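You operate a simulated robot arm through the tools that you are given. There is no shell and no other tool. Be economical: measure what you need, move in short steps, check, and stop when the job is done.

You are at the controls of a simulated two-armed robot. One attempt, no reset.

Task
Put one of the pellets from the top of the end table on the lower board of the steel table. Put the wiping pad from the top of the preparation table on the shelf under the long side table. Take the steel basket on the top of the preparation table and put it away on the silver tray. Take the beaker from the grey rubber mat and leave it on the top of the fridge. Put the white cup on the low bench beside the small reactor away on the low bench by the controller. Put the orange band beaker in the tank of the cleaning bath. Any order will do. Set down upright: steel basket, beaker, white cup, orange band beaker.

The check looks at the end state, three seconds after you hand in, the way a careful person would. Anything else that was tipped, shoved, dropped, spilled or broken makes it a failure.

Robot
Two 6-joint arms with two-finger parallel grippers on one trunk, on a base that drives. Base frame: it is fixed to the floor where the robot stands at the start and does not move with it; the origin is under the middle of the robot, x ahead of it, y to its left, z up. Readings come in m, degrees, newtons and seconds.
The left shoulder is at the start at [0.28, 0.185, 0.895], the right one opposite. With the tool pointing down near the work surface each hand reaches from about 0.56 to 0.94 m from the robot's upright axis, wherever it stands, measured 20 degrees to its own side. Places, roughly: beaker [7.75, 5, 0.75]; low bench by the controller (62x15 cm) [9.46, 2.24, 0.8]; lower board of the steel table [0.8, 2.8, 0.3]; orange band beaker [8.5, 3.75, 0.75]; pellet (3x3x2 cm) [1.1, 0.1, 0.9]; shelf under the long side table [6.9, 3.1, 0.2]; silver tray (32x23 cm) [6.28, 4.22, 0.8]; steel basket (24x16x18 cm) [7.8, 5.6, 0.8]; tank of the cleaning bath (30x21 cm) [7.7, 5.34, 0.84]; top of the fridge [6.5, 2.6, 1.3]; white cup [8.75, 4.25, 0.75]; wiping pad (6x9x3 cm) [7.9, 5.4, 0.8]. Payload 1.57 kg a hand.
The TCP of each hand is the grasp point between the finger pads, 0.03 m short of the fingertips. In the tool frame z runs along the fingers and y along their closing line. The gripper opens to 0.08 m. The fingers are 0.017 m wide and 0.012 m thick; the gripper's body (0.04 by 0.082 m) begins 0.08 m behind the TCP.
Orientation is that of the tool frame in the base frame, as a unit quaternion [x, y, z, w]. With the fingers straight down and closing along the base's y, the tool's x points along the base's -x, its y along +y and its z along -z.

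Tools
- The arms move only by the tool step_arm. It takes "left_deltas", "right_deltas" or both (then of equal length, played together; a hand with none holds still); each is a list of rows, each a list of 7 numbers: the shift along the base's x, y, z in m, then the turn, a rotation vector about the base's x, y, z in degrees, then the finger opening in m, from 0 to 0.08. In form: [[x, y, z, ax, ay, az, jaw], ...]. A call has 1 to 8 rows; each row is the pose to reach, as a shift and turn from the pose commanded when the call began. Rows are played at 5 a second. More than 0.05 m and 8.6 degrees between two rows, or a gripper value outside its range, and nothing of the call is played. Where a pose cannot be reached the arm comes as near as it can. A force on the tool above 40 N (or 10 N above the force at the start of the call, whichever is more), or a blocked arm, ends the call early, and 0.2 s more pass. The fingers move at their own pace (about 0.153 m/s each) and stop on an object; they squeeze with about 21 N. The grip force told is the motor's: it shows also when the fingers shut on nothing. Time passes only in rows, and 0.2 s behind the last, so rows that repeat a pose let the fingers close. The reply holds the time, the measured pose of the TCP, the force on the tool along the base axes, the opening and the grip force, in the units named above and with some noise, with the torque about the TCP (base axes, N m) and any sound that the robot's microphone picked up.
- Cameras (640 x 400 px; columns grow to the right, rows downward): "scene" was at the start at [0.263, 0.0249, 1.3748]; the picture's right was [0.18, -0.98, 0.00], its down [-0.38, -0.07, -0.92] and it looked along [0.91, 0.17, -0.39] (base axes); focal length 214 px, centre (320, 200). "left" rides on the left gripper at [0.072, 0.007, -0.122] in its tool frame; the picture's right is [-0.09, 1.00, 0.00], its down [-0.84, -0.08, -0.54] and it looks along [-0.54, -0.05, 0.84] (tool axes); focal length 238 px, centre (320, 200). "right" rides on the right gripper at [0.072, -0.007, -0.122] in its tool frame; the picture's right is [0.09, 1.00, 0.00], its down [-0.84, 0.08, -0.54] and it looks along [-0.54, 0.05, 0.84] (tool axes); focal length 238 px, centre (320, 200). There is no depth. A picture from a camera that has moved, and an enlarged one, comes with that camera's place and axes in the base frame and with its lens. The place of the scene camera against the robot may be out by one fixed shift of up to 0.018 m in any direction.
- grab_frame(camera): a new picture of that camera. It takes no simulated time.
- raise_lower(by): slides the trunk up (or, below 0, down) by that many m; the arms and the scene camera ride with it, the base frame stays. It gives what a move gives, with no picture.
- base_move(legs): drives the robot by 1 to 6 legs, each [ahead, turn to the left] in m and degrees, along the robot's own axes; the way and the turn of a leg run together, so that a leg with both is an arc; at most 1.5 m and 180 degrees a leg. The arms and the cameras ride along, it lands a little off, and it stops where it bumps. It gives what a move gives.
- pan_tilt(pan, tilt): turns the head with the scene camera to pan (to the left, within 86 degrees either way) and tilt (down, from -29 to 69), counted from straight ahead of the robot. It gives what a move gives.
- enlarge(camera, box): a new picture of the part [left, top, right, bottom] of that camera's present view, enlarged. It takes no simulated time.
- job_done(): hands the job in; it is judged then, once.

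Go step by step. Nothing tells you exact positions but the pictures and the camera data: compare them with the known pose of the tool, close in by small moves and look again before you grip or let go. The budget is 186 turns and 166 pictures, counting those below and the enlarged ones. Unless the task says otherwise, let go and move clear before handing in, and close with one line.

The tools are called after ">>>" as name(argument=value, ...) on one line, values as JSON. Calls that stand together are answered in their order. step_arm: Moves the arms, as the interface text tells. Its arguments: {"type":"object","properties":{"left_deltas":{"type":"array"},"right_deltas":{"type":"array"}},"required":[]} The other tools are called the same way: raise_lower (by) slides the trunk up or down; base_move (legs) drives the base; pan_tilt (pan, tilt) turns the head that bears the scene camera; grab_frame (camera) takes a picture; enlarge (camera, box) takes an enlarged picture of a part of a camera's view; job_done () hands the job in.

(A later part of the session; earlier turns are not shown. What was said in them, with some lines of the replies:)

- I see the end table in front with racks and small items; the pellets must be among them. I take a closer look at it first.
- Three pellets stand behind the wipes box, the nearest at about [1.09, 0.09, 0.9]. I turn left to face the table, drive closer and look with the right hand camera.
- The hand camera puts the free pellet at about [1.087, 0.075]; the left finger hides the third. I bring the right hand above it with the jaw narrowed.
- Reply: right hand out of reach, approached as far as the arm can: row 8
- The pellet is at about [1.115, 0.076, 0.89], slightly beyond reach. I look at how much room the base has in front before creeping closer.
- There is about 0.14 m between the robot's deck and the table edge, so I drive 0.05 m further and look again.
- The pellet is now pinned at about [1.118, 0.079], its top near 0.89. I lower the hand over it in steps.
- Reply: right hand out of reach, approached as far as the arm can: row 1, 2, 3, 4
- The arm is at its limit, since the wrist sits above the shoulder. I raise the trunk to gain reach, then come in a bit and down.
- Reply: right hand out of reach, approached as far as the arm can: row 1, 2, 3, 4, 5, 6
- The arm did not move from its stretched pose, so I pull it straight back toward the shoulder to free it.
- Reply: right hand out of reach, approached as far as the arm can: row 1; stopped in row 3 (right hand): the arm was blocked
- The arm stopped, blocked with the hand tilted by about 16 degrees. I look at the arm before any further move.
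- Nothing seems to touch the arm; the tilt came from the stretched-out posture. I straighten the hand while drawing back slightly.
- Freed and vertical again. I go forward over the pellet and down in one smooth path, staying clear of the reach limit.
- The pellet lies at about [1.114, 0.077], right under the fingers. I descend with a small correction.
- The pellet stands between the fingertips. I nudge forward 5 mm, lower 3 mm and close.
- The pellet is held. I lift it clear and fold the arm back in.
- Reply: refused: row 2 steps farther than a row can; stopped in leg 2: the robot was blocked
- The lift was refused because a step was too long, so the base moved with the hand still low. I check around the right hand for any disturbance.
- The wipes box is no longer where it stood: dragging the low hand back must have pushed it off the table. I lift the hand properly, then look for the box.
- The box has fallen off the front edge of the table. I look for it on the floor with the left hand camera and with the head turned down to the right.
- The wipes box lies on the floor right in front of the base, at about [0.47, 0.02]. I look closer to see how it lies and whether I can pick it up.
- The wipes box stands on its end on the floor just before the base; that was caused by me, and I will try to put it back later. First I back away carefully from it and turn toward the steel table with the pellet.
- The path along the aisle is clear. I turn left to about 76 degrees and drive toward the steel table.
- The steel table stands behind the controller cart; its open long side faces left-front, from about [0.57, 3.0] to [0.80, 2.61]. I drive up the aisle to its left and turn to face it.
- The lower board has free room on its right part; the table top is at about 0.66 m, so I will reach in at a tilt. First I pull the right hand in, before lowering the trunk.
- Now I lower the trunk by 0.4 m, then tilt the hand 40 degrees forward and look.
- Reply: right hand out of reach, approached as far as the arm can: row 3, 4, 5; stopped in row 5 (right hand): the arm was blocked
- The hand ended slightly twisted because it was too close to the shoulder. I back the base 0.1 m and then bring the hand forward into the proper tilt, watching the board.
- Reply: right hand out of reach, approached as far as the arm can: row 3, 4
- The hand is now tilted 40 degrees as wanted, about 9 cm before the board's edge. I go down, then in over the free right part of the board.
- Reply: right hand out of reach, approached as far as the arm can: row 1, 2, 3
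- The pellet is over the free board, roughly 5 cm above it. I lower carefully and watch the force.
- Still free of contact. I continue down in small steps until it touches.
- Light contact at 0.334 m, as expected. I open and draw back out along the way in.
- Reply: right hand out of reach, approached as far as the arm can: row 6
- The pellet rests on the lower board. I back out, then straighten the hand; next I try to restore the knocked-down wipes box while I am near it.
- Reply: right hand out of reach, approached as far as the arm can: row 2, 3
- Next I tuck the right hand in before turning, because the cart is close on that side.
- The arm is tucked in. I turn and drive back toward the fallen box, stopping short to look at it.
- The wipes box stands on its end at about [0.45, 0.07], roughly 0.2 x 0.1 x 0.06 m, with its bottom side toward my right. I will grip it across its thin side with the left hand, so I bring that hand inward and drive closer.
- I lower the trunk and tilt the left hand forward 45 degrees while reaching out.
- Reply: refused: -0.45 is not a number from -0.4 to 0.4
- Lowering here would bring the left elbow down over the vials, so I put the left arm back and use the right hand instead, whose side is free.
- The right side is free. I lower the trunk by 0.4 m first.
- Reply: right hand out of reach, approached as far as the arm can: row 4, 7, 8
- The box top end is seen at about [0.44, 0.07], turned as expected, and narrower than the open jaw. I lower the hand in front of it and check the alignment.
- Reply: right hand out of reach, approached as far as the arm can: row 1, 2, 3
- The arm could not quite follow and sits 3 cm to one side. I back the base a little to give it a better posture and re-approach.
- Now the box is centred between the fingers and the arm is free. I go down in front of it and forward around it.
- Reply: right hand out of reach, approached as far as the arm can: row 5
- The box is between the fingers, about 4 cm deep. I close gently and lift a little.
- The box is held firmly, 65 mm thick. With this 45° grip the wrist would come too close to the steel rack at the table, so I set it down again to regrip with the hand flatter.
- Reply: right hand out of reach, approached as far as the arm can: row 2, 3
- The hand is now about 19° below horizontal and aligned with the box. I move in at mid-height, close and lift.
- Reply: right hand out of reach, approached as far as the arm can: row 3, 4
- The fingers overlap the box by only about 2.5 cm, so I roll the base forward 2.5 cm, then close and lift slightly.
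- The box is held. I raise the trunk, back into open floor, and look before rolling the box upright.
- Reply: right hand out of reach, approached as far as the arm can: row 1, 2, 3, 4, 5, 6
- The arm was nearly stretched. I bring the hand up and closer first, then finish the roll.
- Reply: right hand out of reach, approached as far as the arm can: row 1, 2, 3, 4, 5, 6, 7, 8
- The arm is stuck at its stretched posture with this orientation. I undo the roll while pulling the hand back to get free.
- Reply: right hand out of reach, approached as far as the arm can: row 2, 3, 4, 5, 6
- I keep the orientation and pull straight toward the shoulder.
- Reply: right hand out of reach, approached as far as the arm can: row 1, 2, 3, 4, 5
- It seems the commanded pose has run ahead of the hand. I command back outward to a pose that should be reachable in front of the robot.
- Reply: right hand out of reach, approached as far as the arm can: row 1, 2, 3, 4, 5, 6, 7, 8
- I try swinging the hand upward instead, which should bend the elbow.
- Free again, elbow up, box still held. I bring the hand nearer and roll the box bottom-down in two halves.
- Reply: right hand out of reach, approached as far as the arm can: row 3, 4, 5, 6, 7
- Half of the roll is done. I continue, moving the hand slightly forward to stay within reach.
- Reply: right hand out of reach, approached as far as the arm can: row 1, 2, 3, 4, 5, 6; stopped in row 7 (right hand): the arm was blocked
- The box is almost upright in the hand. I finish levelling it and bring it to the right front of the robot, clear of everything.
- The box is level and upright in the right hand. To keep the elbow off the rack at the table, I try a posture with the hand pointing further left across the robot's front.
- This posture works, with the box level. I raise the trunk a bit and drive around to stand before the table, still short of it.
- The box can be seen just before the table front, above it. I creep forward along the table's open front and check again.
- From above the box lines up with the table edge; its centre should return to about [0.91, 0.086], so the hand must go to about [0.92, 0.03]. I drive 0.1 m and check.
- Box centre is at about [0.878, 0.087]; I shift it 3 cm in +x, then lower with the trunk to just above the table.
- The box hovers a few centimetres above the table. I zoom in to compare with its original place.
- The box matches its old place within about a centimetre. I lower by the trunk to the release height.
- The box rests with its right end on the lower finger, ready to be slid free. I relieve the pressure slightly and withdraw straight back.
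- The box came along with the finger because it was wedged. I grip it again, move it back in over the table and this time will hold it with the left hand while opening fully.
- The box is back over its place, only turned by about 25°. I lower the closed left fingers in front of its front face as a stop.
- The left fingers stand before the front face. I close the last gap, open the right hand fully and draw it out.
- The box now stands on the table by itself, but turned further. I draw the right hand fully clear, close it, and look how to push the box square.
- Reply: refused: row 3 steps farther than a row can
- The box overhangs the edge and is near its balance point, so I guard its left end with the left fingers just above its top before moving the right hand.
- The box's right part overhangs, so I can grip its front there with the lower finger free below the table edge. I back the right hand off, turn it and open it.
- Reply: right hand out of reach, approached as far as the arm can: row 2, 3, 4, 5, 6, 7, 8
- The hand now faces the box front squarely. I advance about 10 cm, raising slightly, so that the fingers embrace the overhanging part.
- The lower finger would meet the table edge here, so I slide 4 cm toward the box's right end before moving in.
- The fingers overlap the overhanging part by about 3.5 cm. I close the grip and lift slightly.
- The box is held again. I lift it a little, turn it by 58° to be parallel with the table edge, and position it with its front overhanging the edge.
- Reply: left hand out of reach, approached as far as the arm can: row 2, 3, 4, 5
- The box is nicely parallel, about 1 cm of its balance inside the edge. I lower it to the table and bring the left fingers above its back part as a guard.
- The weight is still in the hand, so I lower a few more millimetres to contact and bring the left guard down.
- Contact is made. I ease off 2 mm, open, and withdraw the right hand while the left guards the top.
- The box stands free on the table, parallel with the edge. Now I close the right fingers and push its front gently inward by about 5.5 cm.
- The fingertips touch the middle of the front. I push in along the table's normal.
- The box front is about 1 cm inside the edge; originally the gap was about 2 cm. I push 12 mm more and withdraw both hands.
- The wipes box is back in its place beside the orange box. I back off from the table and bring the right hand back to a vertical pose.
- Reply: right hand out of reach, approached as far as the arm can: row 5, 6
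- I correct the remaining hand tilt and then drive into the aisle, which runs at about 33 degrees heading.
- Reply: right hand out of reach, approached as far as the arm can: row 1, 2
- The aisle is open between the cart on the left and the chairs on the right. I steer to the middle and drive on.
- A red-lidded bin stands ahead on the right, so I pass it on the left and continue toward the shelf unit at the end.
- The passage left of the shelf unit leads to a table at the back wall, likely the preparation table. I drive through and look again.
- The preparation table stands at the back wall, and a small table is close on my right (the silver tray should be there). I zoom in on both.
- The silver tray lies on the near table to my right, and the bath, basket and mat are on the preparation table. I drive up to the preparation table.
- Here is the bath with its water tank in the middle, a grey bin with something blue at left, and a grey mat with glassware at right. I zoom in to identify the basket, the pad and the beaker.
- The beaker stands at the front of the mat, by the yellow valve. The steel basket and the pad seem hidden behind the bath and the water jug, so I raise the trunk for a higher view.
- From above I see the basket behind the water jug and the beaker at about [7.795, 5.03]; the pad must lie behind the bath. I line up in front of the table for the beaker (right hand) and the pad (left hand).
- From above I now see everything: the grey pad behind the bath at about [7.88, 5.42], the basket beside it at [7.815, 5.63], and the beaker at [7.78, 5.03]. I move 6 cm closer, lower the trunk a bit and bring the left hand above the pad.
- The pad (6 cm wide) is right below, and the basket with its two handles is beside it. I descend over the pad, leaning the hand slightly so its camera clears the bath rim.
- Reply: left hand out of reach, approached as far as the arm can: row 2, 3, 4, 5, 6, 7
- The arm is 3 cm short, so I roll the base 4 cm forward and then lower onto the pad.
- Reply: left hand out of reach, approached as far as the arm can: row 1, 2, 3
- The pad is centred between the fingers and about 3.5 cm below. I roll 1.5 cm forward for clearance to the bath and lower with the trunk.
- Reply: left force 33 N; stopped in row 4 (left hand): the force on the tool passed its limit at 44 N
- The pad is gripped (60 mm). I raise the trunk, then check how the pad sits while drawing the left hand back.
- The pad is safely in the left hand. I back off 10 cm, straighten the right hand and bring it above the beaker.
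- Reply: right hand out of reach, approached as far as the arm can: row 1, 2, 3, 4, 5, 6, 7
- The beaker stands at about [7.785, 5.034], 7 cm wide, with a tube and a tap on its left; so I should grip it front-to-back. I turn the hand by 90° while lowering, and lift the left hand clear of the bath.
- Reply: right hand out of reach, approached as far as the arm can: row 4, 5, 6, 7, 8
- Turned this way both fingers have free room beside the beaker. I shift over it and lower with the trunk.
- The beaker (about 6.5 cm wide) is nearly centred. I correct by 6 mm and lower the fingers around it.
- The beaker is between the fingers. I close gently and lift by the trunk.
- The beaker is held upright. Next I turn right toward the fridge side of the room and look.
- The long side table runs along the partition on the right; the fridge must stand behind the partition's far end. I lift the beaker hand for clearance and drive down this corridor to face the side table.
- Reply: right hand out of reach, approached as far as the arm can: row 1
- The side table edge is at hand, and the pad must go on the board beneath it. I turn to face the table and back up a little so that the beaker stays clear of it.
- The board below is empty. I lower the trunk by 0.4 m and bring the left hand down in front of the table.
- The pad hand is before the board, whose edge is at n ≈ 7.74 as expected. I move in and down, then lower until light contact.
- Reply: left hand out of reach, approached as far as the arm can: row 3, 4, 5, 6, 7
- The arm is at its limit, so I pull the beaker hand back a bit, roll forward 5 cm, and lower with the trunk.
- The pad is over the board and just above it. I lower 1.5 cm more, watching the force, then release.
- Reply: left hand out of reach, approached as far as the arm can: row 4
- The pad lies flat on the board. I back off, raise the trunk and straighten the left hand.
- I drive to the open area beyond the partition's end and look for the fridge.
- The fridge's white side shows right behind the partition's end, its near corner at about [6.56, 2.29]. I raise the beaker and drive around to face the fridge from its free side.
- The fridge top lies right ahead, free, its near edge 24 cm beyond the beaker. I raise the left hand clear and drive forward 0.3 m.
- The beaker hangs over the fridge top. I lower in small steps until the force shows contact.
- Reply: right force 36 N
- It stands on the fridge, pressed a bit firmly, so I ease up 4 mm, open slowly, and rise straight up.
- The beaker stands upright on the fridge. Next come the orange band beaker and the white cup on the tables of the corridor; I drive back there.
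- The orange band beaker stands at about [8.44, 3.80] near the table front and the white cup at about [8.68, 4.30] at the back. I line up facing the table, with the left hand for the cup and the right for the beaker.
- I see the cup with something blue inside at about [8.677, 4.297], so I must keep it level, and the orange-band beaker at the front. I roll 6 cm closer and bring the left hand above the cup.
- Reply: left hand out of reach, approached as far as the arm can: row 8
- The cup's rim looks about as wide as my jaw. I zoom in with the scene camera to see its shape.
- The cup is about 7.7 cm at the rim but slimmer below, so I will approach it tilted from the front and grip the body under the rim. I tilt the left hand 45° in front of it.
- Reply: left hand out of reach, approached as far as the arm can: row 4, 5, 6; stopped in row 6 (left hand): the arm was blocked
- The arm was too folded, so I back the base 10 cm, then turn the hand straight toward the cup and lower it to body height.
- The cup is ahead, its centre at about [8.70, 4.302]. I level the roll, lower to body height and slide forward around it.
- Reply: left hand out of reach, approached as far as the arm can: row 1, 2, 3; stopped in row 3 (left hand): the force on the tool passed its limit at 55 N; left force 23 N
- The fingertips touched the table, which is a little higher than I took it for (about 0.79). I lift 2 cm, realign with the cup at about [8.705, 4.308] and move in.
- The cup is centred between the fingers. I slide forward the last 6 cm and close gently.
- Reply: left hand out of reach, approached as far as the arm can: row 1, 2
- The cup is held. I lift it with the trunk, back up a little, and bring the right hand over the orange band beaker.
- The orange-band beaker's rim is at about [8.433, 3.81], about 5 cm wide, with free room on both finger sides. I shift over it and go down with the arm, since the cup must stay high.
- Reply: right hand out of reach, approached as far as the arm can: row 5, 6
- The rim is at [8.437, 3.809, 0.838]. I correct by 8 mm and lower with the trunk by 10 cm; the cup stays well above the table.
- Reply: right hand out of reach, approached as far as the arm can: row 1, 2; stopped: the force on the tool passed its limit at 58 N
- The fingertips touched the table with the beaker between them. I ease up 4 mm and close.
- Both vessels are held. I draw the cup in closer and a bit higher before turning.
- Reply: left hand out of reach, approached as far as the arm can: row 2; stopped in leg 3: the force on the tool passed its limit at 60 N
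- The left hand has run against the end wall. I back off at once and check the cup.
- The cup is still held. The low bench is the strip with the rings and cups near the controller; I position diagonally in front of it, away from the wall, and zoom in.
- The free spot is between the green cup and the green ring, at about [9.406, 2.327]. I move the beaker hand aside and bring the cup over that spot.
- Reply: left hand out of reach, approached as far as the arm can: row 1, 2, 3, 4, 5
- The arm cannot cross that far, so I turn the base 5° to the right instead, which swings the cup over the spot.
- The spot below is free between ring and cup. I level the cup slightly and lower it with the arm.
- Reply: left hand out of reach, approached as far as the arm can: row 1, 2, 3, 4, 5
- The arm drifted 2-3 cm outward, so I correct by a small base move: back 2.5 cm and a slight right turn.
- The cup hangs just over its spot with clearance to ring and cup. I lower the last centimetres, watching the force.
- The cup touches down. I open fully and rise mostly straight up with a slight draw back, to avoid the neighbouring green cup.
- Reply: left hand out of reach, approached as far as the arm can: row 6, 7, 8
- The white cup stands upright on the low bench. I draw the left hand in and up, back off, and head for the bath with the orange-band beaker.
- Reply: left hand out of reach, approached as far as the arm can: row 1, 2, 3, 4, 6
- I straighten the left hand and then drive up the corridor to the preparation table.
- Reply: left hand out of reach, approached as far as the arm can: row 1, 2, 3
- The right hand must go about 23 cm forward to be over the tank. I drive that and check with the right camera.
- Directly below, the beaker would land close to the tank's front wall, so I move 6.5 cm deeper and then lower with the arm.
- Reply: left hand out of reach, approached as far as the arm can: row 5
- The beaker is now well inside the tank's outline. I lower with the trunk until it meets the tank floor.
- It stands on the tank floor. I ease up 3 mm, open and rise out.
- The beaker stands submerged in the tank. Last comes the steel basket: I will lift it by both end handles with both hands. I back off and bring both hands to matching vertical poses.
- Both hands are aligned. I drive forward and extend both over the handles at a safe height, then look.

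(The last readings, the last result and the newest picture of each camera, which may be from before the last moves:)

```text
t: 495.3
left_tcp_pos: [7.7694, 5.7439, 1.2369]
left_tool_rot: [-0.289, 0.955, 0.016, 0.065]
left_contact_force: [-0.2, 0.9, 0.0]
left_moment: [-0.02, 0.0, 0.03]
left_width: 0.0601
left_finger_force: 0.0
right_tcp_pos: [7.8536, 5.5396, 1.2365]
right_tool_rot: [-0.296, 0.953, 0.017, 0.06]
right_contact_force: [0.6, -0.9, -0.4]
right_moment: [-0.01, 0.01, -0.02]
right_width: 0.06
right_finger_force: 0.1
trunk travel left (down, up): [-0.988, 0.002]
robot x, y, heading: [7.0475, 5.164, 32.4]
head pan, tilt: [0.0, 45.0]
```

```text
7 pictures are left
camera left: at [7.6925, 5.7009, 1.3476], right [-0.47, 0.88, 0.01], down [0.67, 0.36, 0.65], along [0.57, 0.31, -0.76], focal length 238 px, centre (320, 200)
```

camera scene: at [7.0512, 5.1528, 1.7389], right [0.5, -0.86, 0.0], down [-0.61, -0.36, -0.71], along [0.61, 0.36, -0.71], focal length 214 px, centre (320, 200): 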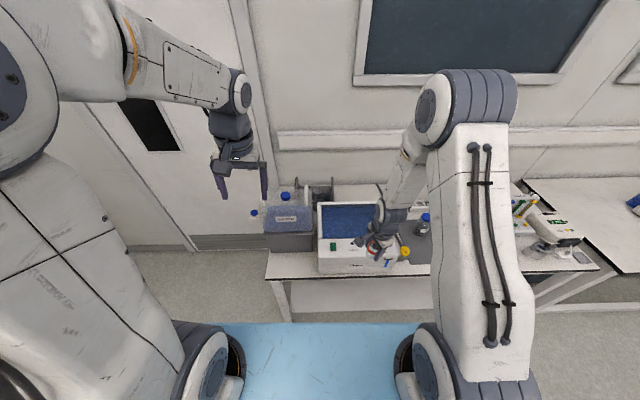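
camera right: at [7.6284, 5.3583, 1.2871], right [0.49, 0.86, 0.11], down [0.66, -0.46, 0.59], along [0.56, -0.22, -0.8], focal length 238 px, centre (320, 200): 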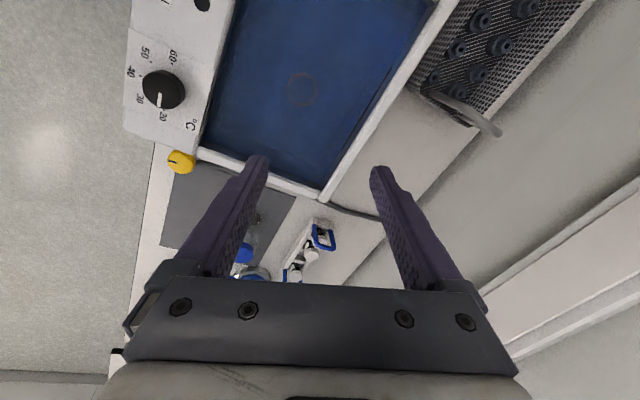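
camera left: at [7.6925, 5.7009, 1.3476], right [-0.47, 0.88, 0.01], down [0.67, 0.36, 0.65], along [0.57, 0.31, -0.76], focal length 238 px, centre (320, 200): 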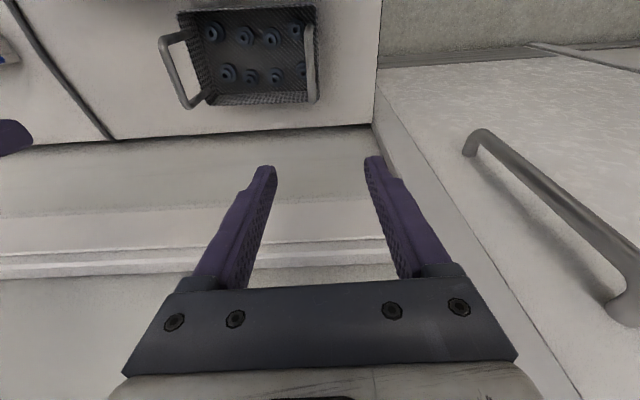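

Both hands are over the handle bars, which are at a height of about 0.94. I lower both arms together, leaving the trunk high so that the left forearm clears the jug.

>>> step_arm(left_deltas=[[0.003, -0.005, -0.042, 0, 0, 0, 0.06], [0.006, -0.01, -0.085, 0, 0, 0, 0.06], [0.006, -0.01, -0.127, 0, 0, 0, 0.06], [0.006, -0.01, -0.17, 0, 0, 0, 0.06], [0.006, -0.01, -0.212, 0, 0, 0, 0.06], [0.006, -0.01, -0.25, 0, 0, 0, 0.06], [0.006, -0.01, -0.285, 0, 0, 0, 0.06]], right_deltas=[[0.002, -0.002, -0.042, 0, 0, 0, 0.06], [0.003, -0.003, -0.085, 0, 0, 0, 0.06], [0.003, -0.003, -0.127, 0, 0, 0, 0.06], [0.003, -0.003, -0.17, 0, 0, 0, 0.06], [0.003, -0.003, -0.212, 0, 0, 0, 0.06], [0.003, -0.003, -0.25, 0, 0, 0, 0.06], [0.003, -0.003, -0.285, 0, 0, 0, 0.06]])

>>> grab_frame(camera="right")

>>> grab_frame(camera="left")

```text
t: 496.9
left_tcp_pos: [7.751, 5.7225, 0.9717]
left_tool_rot: [-0.288, 0.955, 0.017, 0.068]
left_contact_force: [0.8, -0.2, 0.5]
left_moment: [-0.01, -0.02, 0.0]
left_width: 0.06
left_finger_force: 0.1
left hand out of reach, approached as far as the arm can: row 4, 5, 6, 7
right_tcp_pos: [7.8546, 5.5403, 0.9484]
right_tool_rot: [-0.295, 0.953, 0.018, 0.062]
right_contact_force: [-0.8, -0.3, -0.4]
right_moment: [-0.01, -0.03, 0.02]
right_width: 0.0601
right_finger_force: 0.0
trunk travel left (down, up): [-0.988, 0.002]
robot x, y, heading: [7.0475, 5.1586, 32.3]
head pan, tilt: [0.0, 45.0]
```

```text
6 pictures are left
camera right: at [7.789, 5.4871, 1.061], right [-0.64, 0.77, -0.02], down [0.58, 0.5, 0.64], along [0.5, 0.4, -0.77], focal length 238 px, centre (320, 200)
```

right: 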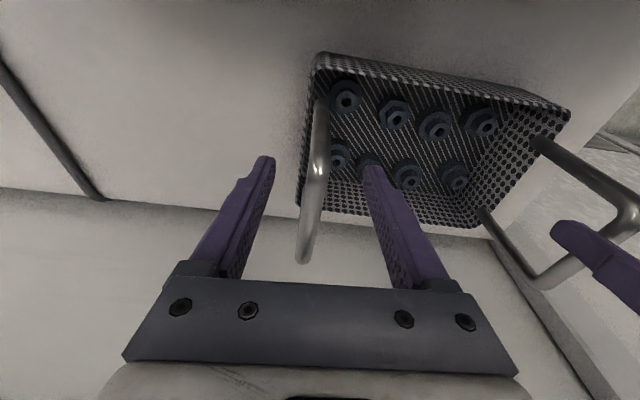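

```text
5 pictures are left
camera left: at [7.6725, 5.6795, 1.0805], right [-0.47, 0.88, 0.01], down [0.67, 0.36, 0.65], along [0.57, 0.31, -0.76], focal length 238 px, centre (320, 200)
```

left: 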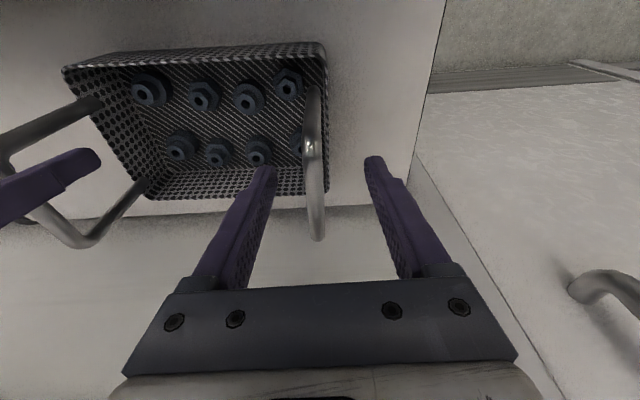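

Both handle bars stand between the fingers, about at fingertip level. I lower the trunk 2.5 cm and close both hands.

>>> raise_lower(by=-0.025)

>>> step_arm(left_deltas=[[0, 0, 0, 0, 0, 0, 0.03], [0, 0, 0, 0, 0, 0, 0.0], [0, 0, 0, 0, 0, 0, 0.0], [0, 0, 0, 0, 0, 0, 0.0]], right_deltas=[[0, 0, 0, 0, 0, 0, 0.03], [0, 0, 0, 0, 0, 0, 0.0], [0, 0, 0, 0, 0, 0, 0.0], [0, 0, 0, 0, 0, 0, 0.0]])

```text
t: 497.6
left_tcp_pos: [7.7506, 5.7224, 0.9444]
left_tool_rot: [-0.288, 0.955, 0.017, 0.068]
left_contact_force: [0.1, 0.3, 0.7]
left_moment: [-0.01, -0.02, 0.0]
left_width: 0.0602
left_finger_force: 0.1
right_tcp_pos: [7.8546, 5.5409, 0.9253]
right_tool_rot: [-0.296, 0.953, 0.017, 0.061]
right_contact_force: [0.8, -0.5, 0.0]
right_moment: [0.01, -0.01, -0.04]
right_width: 0.06
right_finger_force: 0.1
trunk travel left (down, up): [-0.963, 0.027]
robot x, y, heading: [7.0468, 5.1602, 32.5]
head pan, tilt: [0.0, 45.0]
```

```text
t: 498.6
left_tcp_pos: [7.7509, 5.7212, 0.9451]
left_tool_rot: [-0.288, 0.955, 0.016, 0.068]
left_contact_force: [1.6, -10.5, 3.0]
left_moment: [-0.05, 0.1, -0.38]
left_width: 0.0135
left_finger_force: 20.9
right_tcp_pos: [7.8561, 5.5413, 0.9246]
right_tool_rot: [-0.296, 0.953, 0.018, 0.062]
right_contact_force: [-3.2, 11.1, -0.2]
right_moment: [-0.3, -0.03, -0.44]
right_width: 0.0136
right_finger_force: 20.6
trunk travel left (down, up): [-0.963, 0.027]
robot x, y, heading: [7.0449, 5.1639, 32.3]
head pan, tilt: [0.0, 45.0]
```

Both handles are gripped. I lift first by the trunk, then with both arms together.

>>> raise_lower(by=0.025)

>>> step_arm(left_deltas=[[0, 0, 0.03, 0, 0, 0, 0], [0, 0, 0.065, 0, 0, 0, 0], [0, 0, 0.1, 0, 0, 0, 0], [0, 0, 0.14, 0, 0, 0, 0], [0, 0, 0.18, 0, 0, 0, 0], [0, 0, 0.22, 0, 0, 0, 0], [0, 0, 0.255, 0, 0, 0, 0]], right_deltas=[[0, 0, 0.03, 0, 0, 0, 0], [0, 0, 0.065, 0, 0, 0, 0], [0, 0, 0.1, 0, 0, 0, 0], [0, 0, 0.14, 0, 0, 0, 0], [0, 0, 0.18, 0, 0, 0, 0], [0, 0, 0.22, 0, 0, 0, 0], [0, 0, 0.255, 0, 0, 0, 0]])

```text
t: 499.4
left_tcp_pos: [7.7523, 5.7217, 0.9695]
left_tool_rot: [-0.289, 0.955, 0.016, 0.067]
left_contact_force: [5.3, -15.8, -4.2]
left_moment: [0.01, 0.17, -0.4]
left_width: 0.0135
left_finger_force: 20.8
right_tcp_pos: [7.8549, 5.5423, 0.9487]
right_tool_rot: [-0.296, 0.953, 0.017, 0.061]
right_contact_force: [-4.5, 16.5, -4.5]
right_moment: [-0.36, -0.1, -0.42]
right_width: 0.0136
right_finger_force: 21.4
trunk travel left (down, up): [-0.988, 0.002]
robot x, y, heading: [7.0454, 5.1604, 32.3]
head pan, tilt: [0.0, 45.0]
```

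```text
t: 500.9
left_tcp_pos: [7.7515, 5.7212, 1.2231]
left_tool_rot: [-0.288, 0.955, 0.014, 0.069]
left_contact_force: [10.0, -25.6, -2.0]
left_moment: [0.18, -0.15, -0.36]
left_width: 0.0134
left_finger_force: 21.2
right_tcp_pos: [7.8552, 5.5405, 1.2086]
right_tool_rot: [-0.297, 0.953, 0.02, 0.059]
right_contact_force: [-10.3, 24.9, -4.3]
right_moment: [-0.82, 0.07, -0.43]
right_width: 0.0136
right_finger_force: 20.9
trunk travel left (down, up): [-0.988, 0.002]
robot x, y, heading: [7.0475, 5.1617, 32.5]
head pan, tilt: [0.0, 45.0]
```

The basket hangs level, about 0.9 kg. I relax the hands slightly toward each other and shift the basket right and a little back, clear of the jug.

>>> step_arm(left_deltas=[[0.002, -0.004, 0, 0, 0, 0, 0], [0.003, -0.036, 0.005, 0, 0, 0, 0], [0.006, -0.07, 0.01, 0, 0, 0, 0], [0.009, -0.104, 0.01, 0, 0, 0, 0], [0.012, -0.138, 0.01, 0, 0, 0, 0], [0.014, -0.1735, 0.01, 0, 0, 0, 0]], right_deltas=[[-0.002, 0.004, 0, 0, 0, 0, 0], [-0.001, -0.028, 0.005, 0, 0, 0, 0], [0.002, -0.062, 0.01, 0, 0, 0, 0], [0.005, -0.096, 0.01, 0, 0, 0, 0], [0.008, -0.13, 0.01, 0, 0, 0, 0], [0.0105, -0.1655, 0.01, 0, 0, 0, 0]])

>>> grab_frame(camera="scene")

```text
t: 502.4
left_tcp_pos: [7.7602, 5.5526, 1.2328]
left_tool_rot: [-0.29, 0.955, 0.021, 0.066]
left_contact_force: [-22.2, 30.9, -3.7]
left_moment: [-0.09, -0.01, -0.37]
left_width: 0.0137
left_finger_force: 21.3
right_tcp_pos: [7.8666, 5.3732, 1.2133]
right_tool_rot: [-0.296, 0.953, 0.014, 0.062]
right_contact_force: [21.9, -30.9, -3.1]
right_moment: [0.67, 0.63, -0.27]
right_width: 0.013
right_finger_force: 20.8
trunk travel left (down, up): [-0.988, 0.002]
robot x, y, heading: [7.0445, 5.161, 32.3]
head pan, tilt: [0.0, 45.0]
```

```text
4 pictures are left
camera scene: at [7.263, 5.2984, 1.7388], right [0.54, -0.84, 0.0], down [-0.6, -0.38, -0.71], along [0.6, 0.38, -0.71], focal length 214 px, centre (320, 200)
```

scene: 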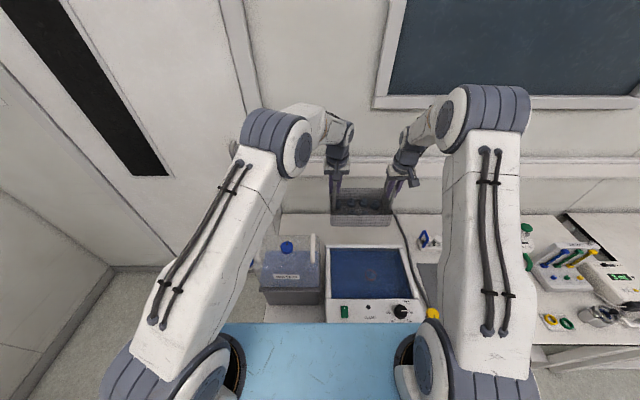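

The basket is clear of the jug. I take out the squeeze between the hands, then back away and drive around to face the silver tray.

>>> step_arm(left_deltas=[[-0.0006, 0.001, 0, 0, 0, 0, 0], [-0.0012, 0.0019, 0, 0, 0, 0, 0]], right_deltas=[[0.0006, -0.001, 0, 0, 0, 0, 0], [0.0012, -0.0019, 0, 0, 0, 0, 0]])

>>> base_move(legs=[[-0.35, 0], [0, -89.5], [0.54, 0], [0, -89.8]])

>>> pan_tilt(pan=-10, tilt=48)

>>> grab_frame(camera="scene")

```text
t: 502.9
left_tcp_pos: [7.7616, 5.5506, 1.2356]
left_tool_rot: [-0.289, 0.955, 0.019, 0.067]
left_contact_force: [-16.7, 23.2, -2.9]
left_moment: [-0.31, 0.42, -0.35]
left_width: 0.0134
left_finger_force: 21.3
right_tcp_pos: [7.8699, 5.372, 1.2147]
right_tool_rot: [-0.296, 0.953, 0.016, 0.062]
right_contact_force: [17.1, -23.5, -3.9]
right_moment: [0.73, 0.09, -0.29]
right_width: 0.0131
right_finger_force: 20.8
trunk travel left (down, up): [-0.988, 0.002]
robot x, y, heading: [7.0474, 5.1592, 32.5]
head pan, tilt: [0.0, 45.0]
```

```text
t: 515.6
left_tcp_pos: [6.3346, 4.1247, 1.2335]
left_tool_rot: [0.954, 0.292, -0.066, 0.019]
left_contact_force: [17.6, -23.3, -4.1]
left_moment: [0.14, -0.14, -0.37]
left_width: 0.0131
left_finger_force: 21.0
right_tcp_pos: [6.2276, 4.3044, 1.2146]
right_tool_rot: [0.952, 0.298, -0.061, 0.016]
right_contact_force: [-16.8, 22.9, -4.5]
right_moment: [-0.51, -0.41, -0.23]
right_width: 0.0133
right_finger_force: 21.1
trunk travel left (down, up): [-0.988, 0.002]
robot x, y, heading: [7.046, 4.5185, -147.3]
head pan, tilt: [0.0, 45.0]
```

```text
t: 516.4
left_tcp_pos: [6.3348, 4.1263, 1.2337]
left_tool_rot: [0.954, 0.291, -0.065, 0.019]
left_contact_force: [3.6, 0.2, -5.1]
left_moment: [0.07, -0.13, -0.38]
left_width: 0.0131
left_finger_force: 20.5
right_tcp_pos: [6.2271, 4.304, 1.2143]
right_tool_rot: [0.953, 0.297, -0.062, 0.017]
right_contact_force: [-3.8, -1.1, -4.2]
right_moment: [-0.05, -0.09, -0.31]
right_width: 0.0128
right_finger_force: 20.7
trunk travel left (down, up): [-0.988, 0.002]
robot x, y, heading: [7.0434, 4.5207, -147.2]
head pan, tilt: [-10.0, 48.0]
```

```text
3 pictures are left
camera scene: at [6.8515, 4.4109, 1.7346], right [-0.39, 0.92, 0.0], down [0.69, 0.29, -0.67], along [-0.62, -0.26, -0.74], focal length 214 px, centre (320, 200)
```

scene: 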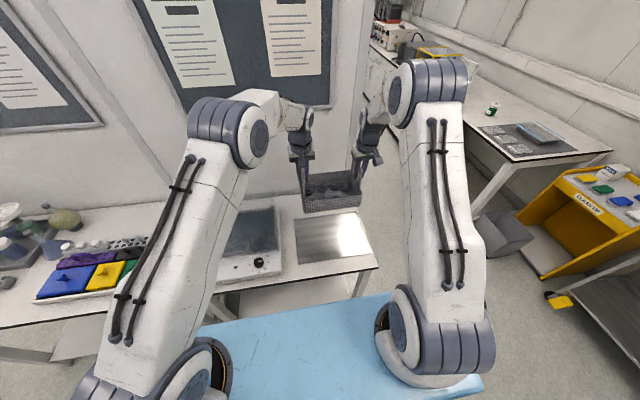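

The basket is centred right above the silver tray. I lower it with the trunk, most of the way first.

>>> raise_lower(by=-0.235)

>>> enlarge(camera="scene", box=[240, 120, 400, 220])

```text
t: 518.8
left_tcp_pos: [6.3347, 4.1258, 0.9997]
left_tool_rot: [0.954, 0.291, -0.067, 0.018]
left_contact_force: [5.2, -2.2, -3.4]
left_moment: [0.04, -0.01, -0.34]
left_width: 0.0134
left_finger_force: 20.8
right_tcp_pos: [6.2285, 4.3033, 0.9785]
right_tool_rot: [0.953, 0.298, -0.061, 0.015]
right_contact_force: [-5.3, 3.6, -3.7]
right_moment: [0.07, -0.26, -0.33]
right_width: 0.0129
right_finger_force: 21.0
trunk travel left (down, up): [-0.753, 0.237]
robot x, y, heading: [7.0488, 4.522, -147.3]
head pan, tilt: [-10.0, 48.0]
```

```text
4.00 times, centred on (320, 170) of scene
camera zoom: at [6.8517, 4.411, 1.4997], right [-0.39, 0.92, 0.0], down [0.69, 0.29, -0.67], along [-0.62, -0.26, -0.74], focal length 858 px, centre (320, 320)
```

zoom: 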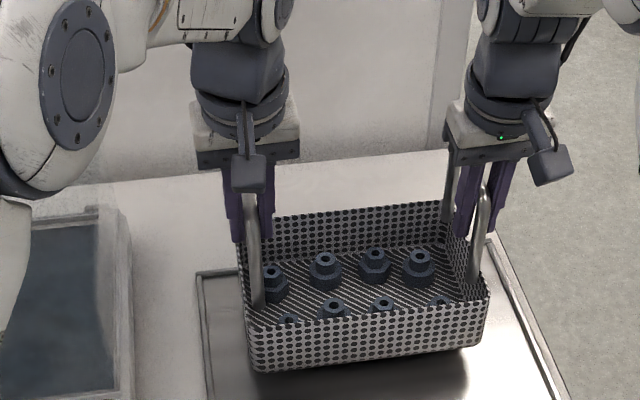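

The basket hovers over the tray with margins on all sides. I lower the last 3 cm carefully.

>>> raise_lower(by=-0.027)

>>> raise_lower(by=-0.008)

```text
t: 519.5
left_tcp_pos: [6.3341, 4.1251, 0.9717]
left_tool_rot: [0.954, 0.292, -0.066, 0.019]
left_contact_force: [4.6, -2.6, -3.1]
left_moment: [0.07, 0.0, -0.34]
left_width: 0.013
left_finger_force: 20.8
right_tcp_pos: [6.227, 4.3047, 0.9523]
right_tool_rot: [0.952, 0.299, -0.06, 0.016]
right_contact_force: [-5.1, 2.0, -4.6]
right_moment: [0.09, -0.26, -0.29]
right_width: 0.0129
right_finger_force: 20.5
trunk travel left (down, up): [-0.726, 0.264]
robot x, y, heading: [7.0492, 4.5182, -147.2]
head pan, tilt: [-10.0, 48.0]
```

```text
t: 520.1
left_tcp_pos: [6.3348, 4.126, 0.9684]
left_tool_rot: [0.954, 0.291, -0.072, 0.019]
left_contact_force: [7.0, -3.1, 17.7]
left_moment: [0.0, 0.0, -0.4]
left_width: 0.0136
left_finger_force: 21.4
right_tcp_pos: [6.2272, 4.3039, 0.9476]
right_tool_rot: [0.953, 0.297, -0.065, 0.018]
right_contact_force: [-3.9, 6.3, 18.3]
right_moment: [-0.16, -0.08, -0.3]
right_width: 0.0137
right_finger_force: 20.8
trunk travel left (down, up): [-0.718, 0.272]
robot x, y, heading: [7.0483, 4.5228, -146.9]
head pan, tilt: [-10.0, 48.0]
```

Both hands feel even contact, so the basket stands on the tray. I ease up 3 mm, open both hands and rise straight up.

>>> raise_lower(by=0.003)

>>> step_arm(left_deltas=[[0, 0, 0, 0, 0, 0, 0.03], [0, 0, 0, 0, 0, 0, 0.05], [0, 0, 0, 0, 0, 0, 0.05]], right_deltas=[[0, 0, 0, 0, 0, 0, 0.03], [0, 0, 0, 0, 0, 0, 0.05], [0, 0, 0, 0, 0, 0, 0.05]])

>>> raise_lower(by=0.25)

>>> enlarge(camera="scene", box=[240, 150, 400, 275])

```text
t: 520.6
left_tcp_pos: [6.3343, 4.1261, 0.9695]
left_tool_rot: [0.954, 0.292, -0.068, 0.019]
left_contact_force: [1.4, -4.3, 13.0]
left_moment: [-0.24, 0.33, -0.37]
left_width: 0.0133
left_finger_force: 21.0
right_tcp_pos: [6.2269, 4.3036, 0.9472]
right_tool_rot: [0.953, 0.297, -0.063, 0.017]
right_contact_force: [-10.0, 4.7, 10.1]
right_moment: [-0.34, 0.18, -0.32]
right_width: 0.0132
right_finger_force: 21.0
trunk travel left (down, up): [-0.721, 0.269]
robot x, y, heading: [7.0513, 4.5143, -147.4]
head pan, tilt: [-10.0, 48.0]
```

```text
t: 521.4
left_tcp_pos: [6.3344, 4.1262, 0.967]
left_tool_rot: [0.954, 0.291, -0.066, 0.018]
left_contact_force: [0.6, 1.0, 0.2]
left_moment: [-0.01, -0.01, 0.02]
left_width: 0.0499
left_finger_force: 0.0
right_tcp_pos: [6.2279, 4.3039, 0.9464]
right_tool_rot: [0.952, 0.298, -0.061, 0.016]
right_contact_force: [-0.5, 0.5, -0.3]
right_moment: [-0.02, -0.03, -0.05]
right_width: 0.05
right_finger_force: 0.1
trunk travel left (down, up): [-0.721, 0.269]
robot x, y, heading: [7.0485, 4.5164, -147.2]
head pan, tilt: [-10.0, 48.0]
```

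```text
t: 524.0
left_tcp_pos: [6.3344, 4.1255, 1.2174]
left_tool_rot: [0.954, 0.291, -0.066, 0.019]
left_contact_force: [-0.4, -0.3, 0.4]
left_moment: [0.0, -0.01, -0.01]
left_width: 0.0497
left_finger_force: 0.0
right_tcp_pos: [6.2278, 4.304, 1.1976]
right_tool_rot: [0.952, 0.299, -0.062, 0.017]
right_contact_force: [0.3, 0.0, 0.4]
right_moment: [0.04, -0.01, -0.02]
right_width: 0.0498
right_finger_force: 0.1
trunk travel left (down, up): [-0.971, 0.019]
robot x, y, heading: [7.047, 4.5201, -147.1]
head pan, tilt: [-10.0, 48.0]
```

```text
3.20 times, centred on (320, 212) of scene
camera zoom: at [6.8518, 4.4111, 1.7176], right [-0.39, 0.92, 0.0], down [0.69, 0.29, -0.67], along [-0.62, -0.26, -0.74], focal length 686 px, centre (320, 160)
```

zoom: 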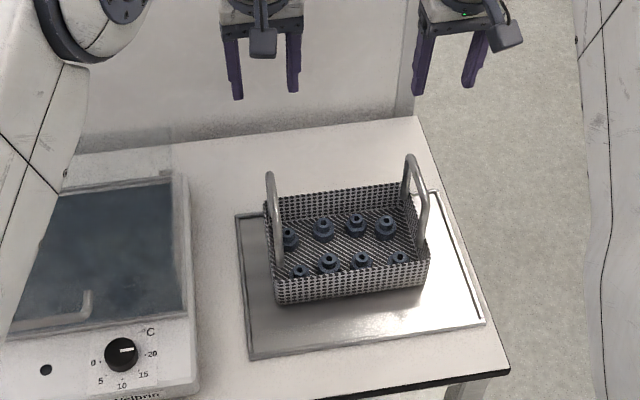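

The basket stands upright on the silver tray with its parts inside, and both hands are clear above it. I back away a little and hand in.

>>> base_move(legs=[[-0.2, 0]])

>>> job_done()

```text
t: 525.6
left_tcp_pos: [6.502, 4.2307, 1.2172]
left_tool_rot: [0.954, 0.292, -0.068, 0.018]
left_contact_force: [-0.2, 0.0, -0.3]
left_moment: [0.0, 0.0, 0.0]
left_width: 0.0502
left_finger_force: 0.0
right_tcp_pos: [6.3944, 4.4092, 1.1976]
right_tool_rot: [0.952, 0.3, -0.061, 0.016]
right_contact_force: [-0.1, -0.1, 0.3]
right_moment: [0.04, 0.03, 0.0]
right_width: 0.05
right_finger_force: 0.1
trunk travel left (down, up): [-0.971, 0.019]
robot x, y, heading: [7.213, 4.63, -147.2]
head pan, tilt: [-10.0, 48.0]
```

```text
The job is handed in.
```

All six items are in their places and I have handed in, but I knocked the wipes box off the end table early on and put it back by eye, about a centimetre from where it stood; I also bumped the white cup against the end wall on the way, and it stayed in the grip and now stands upright.
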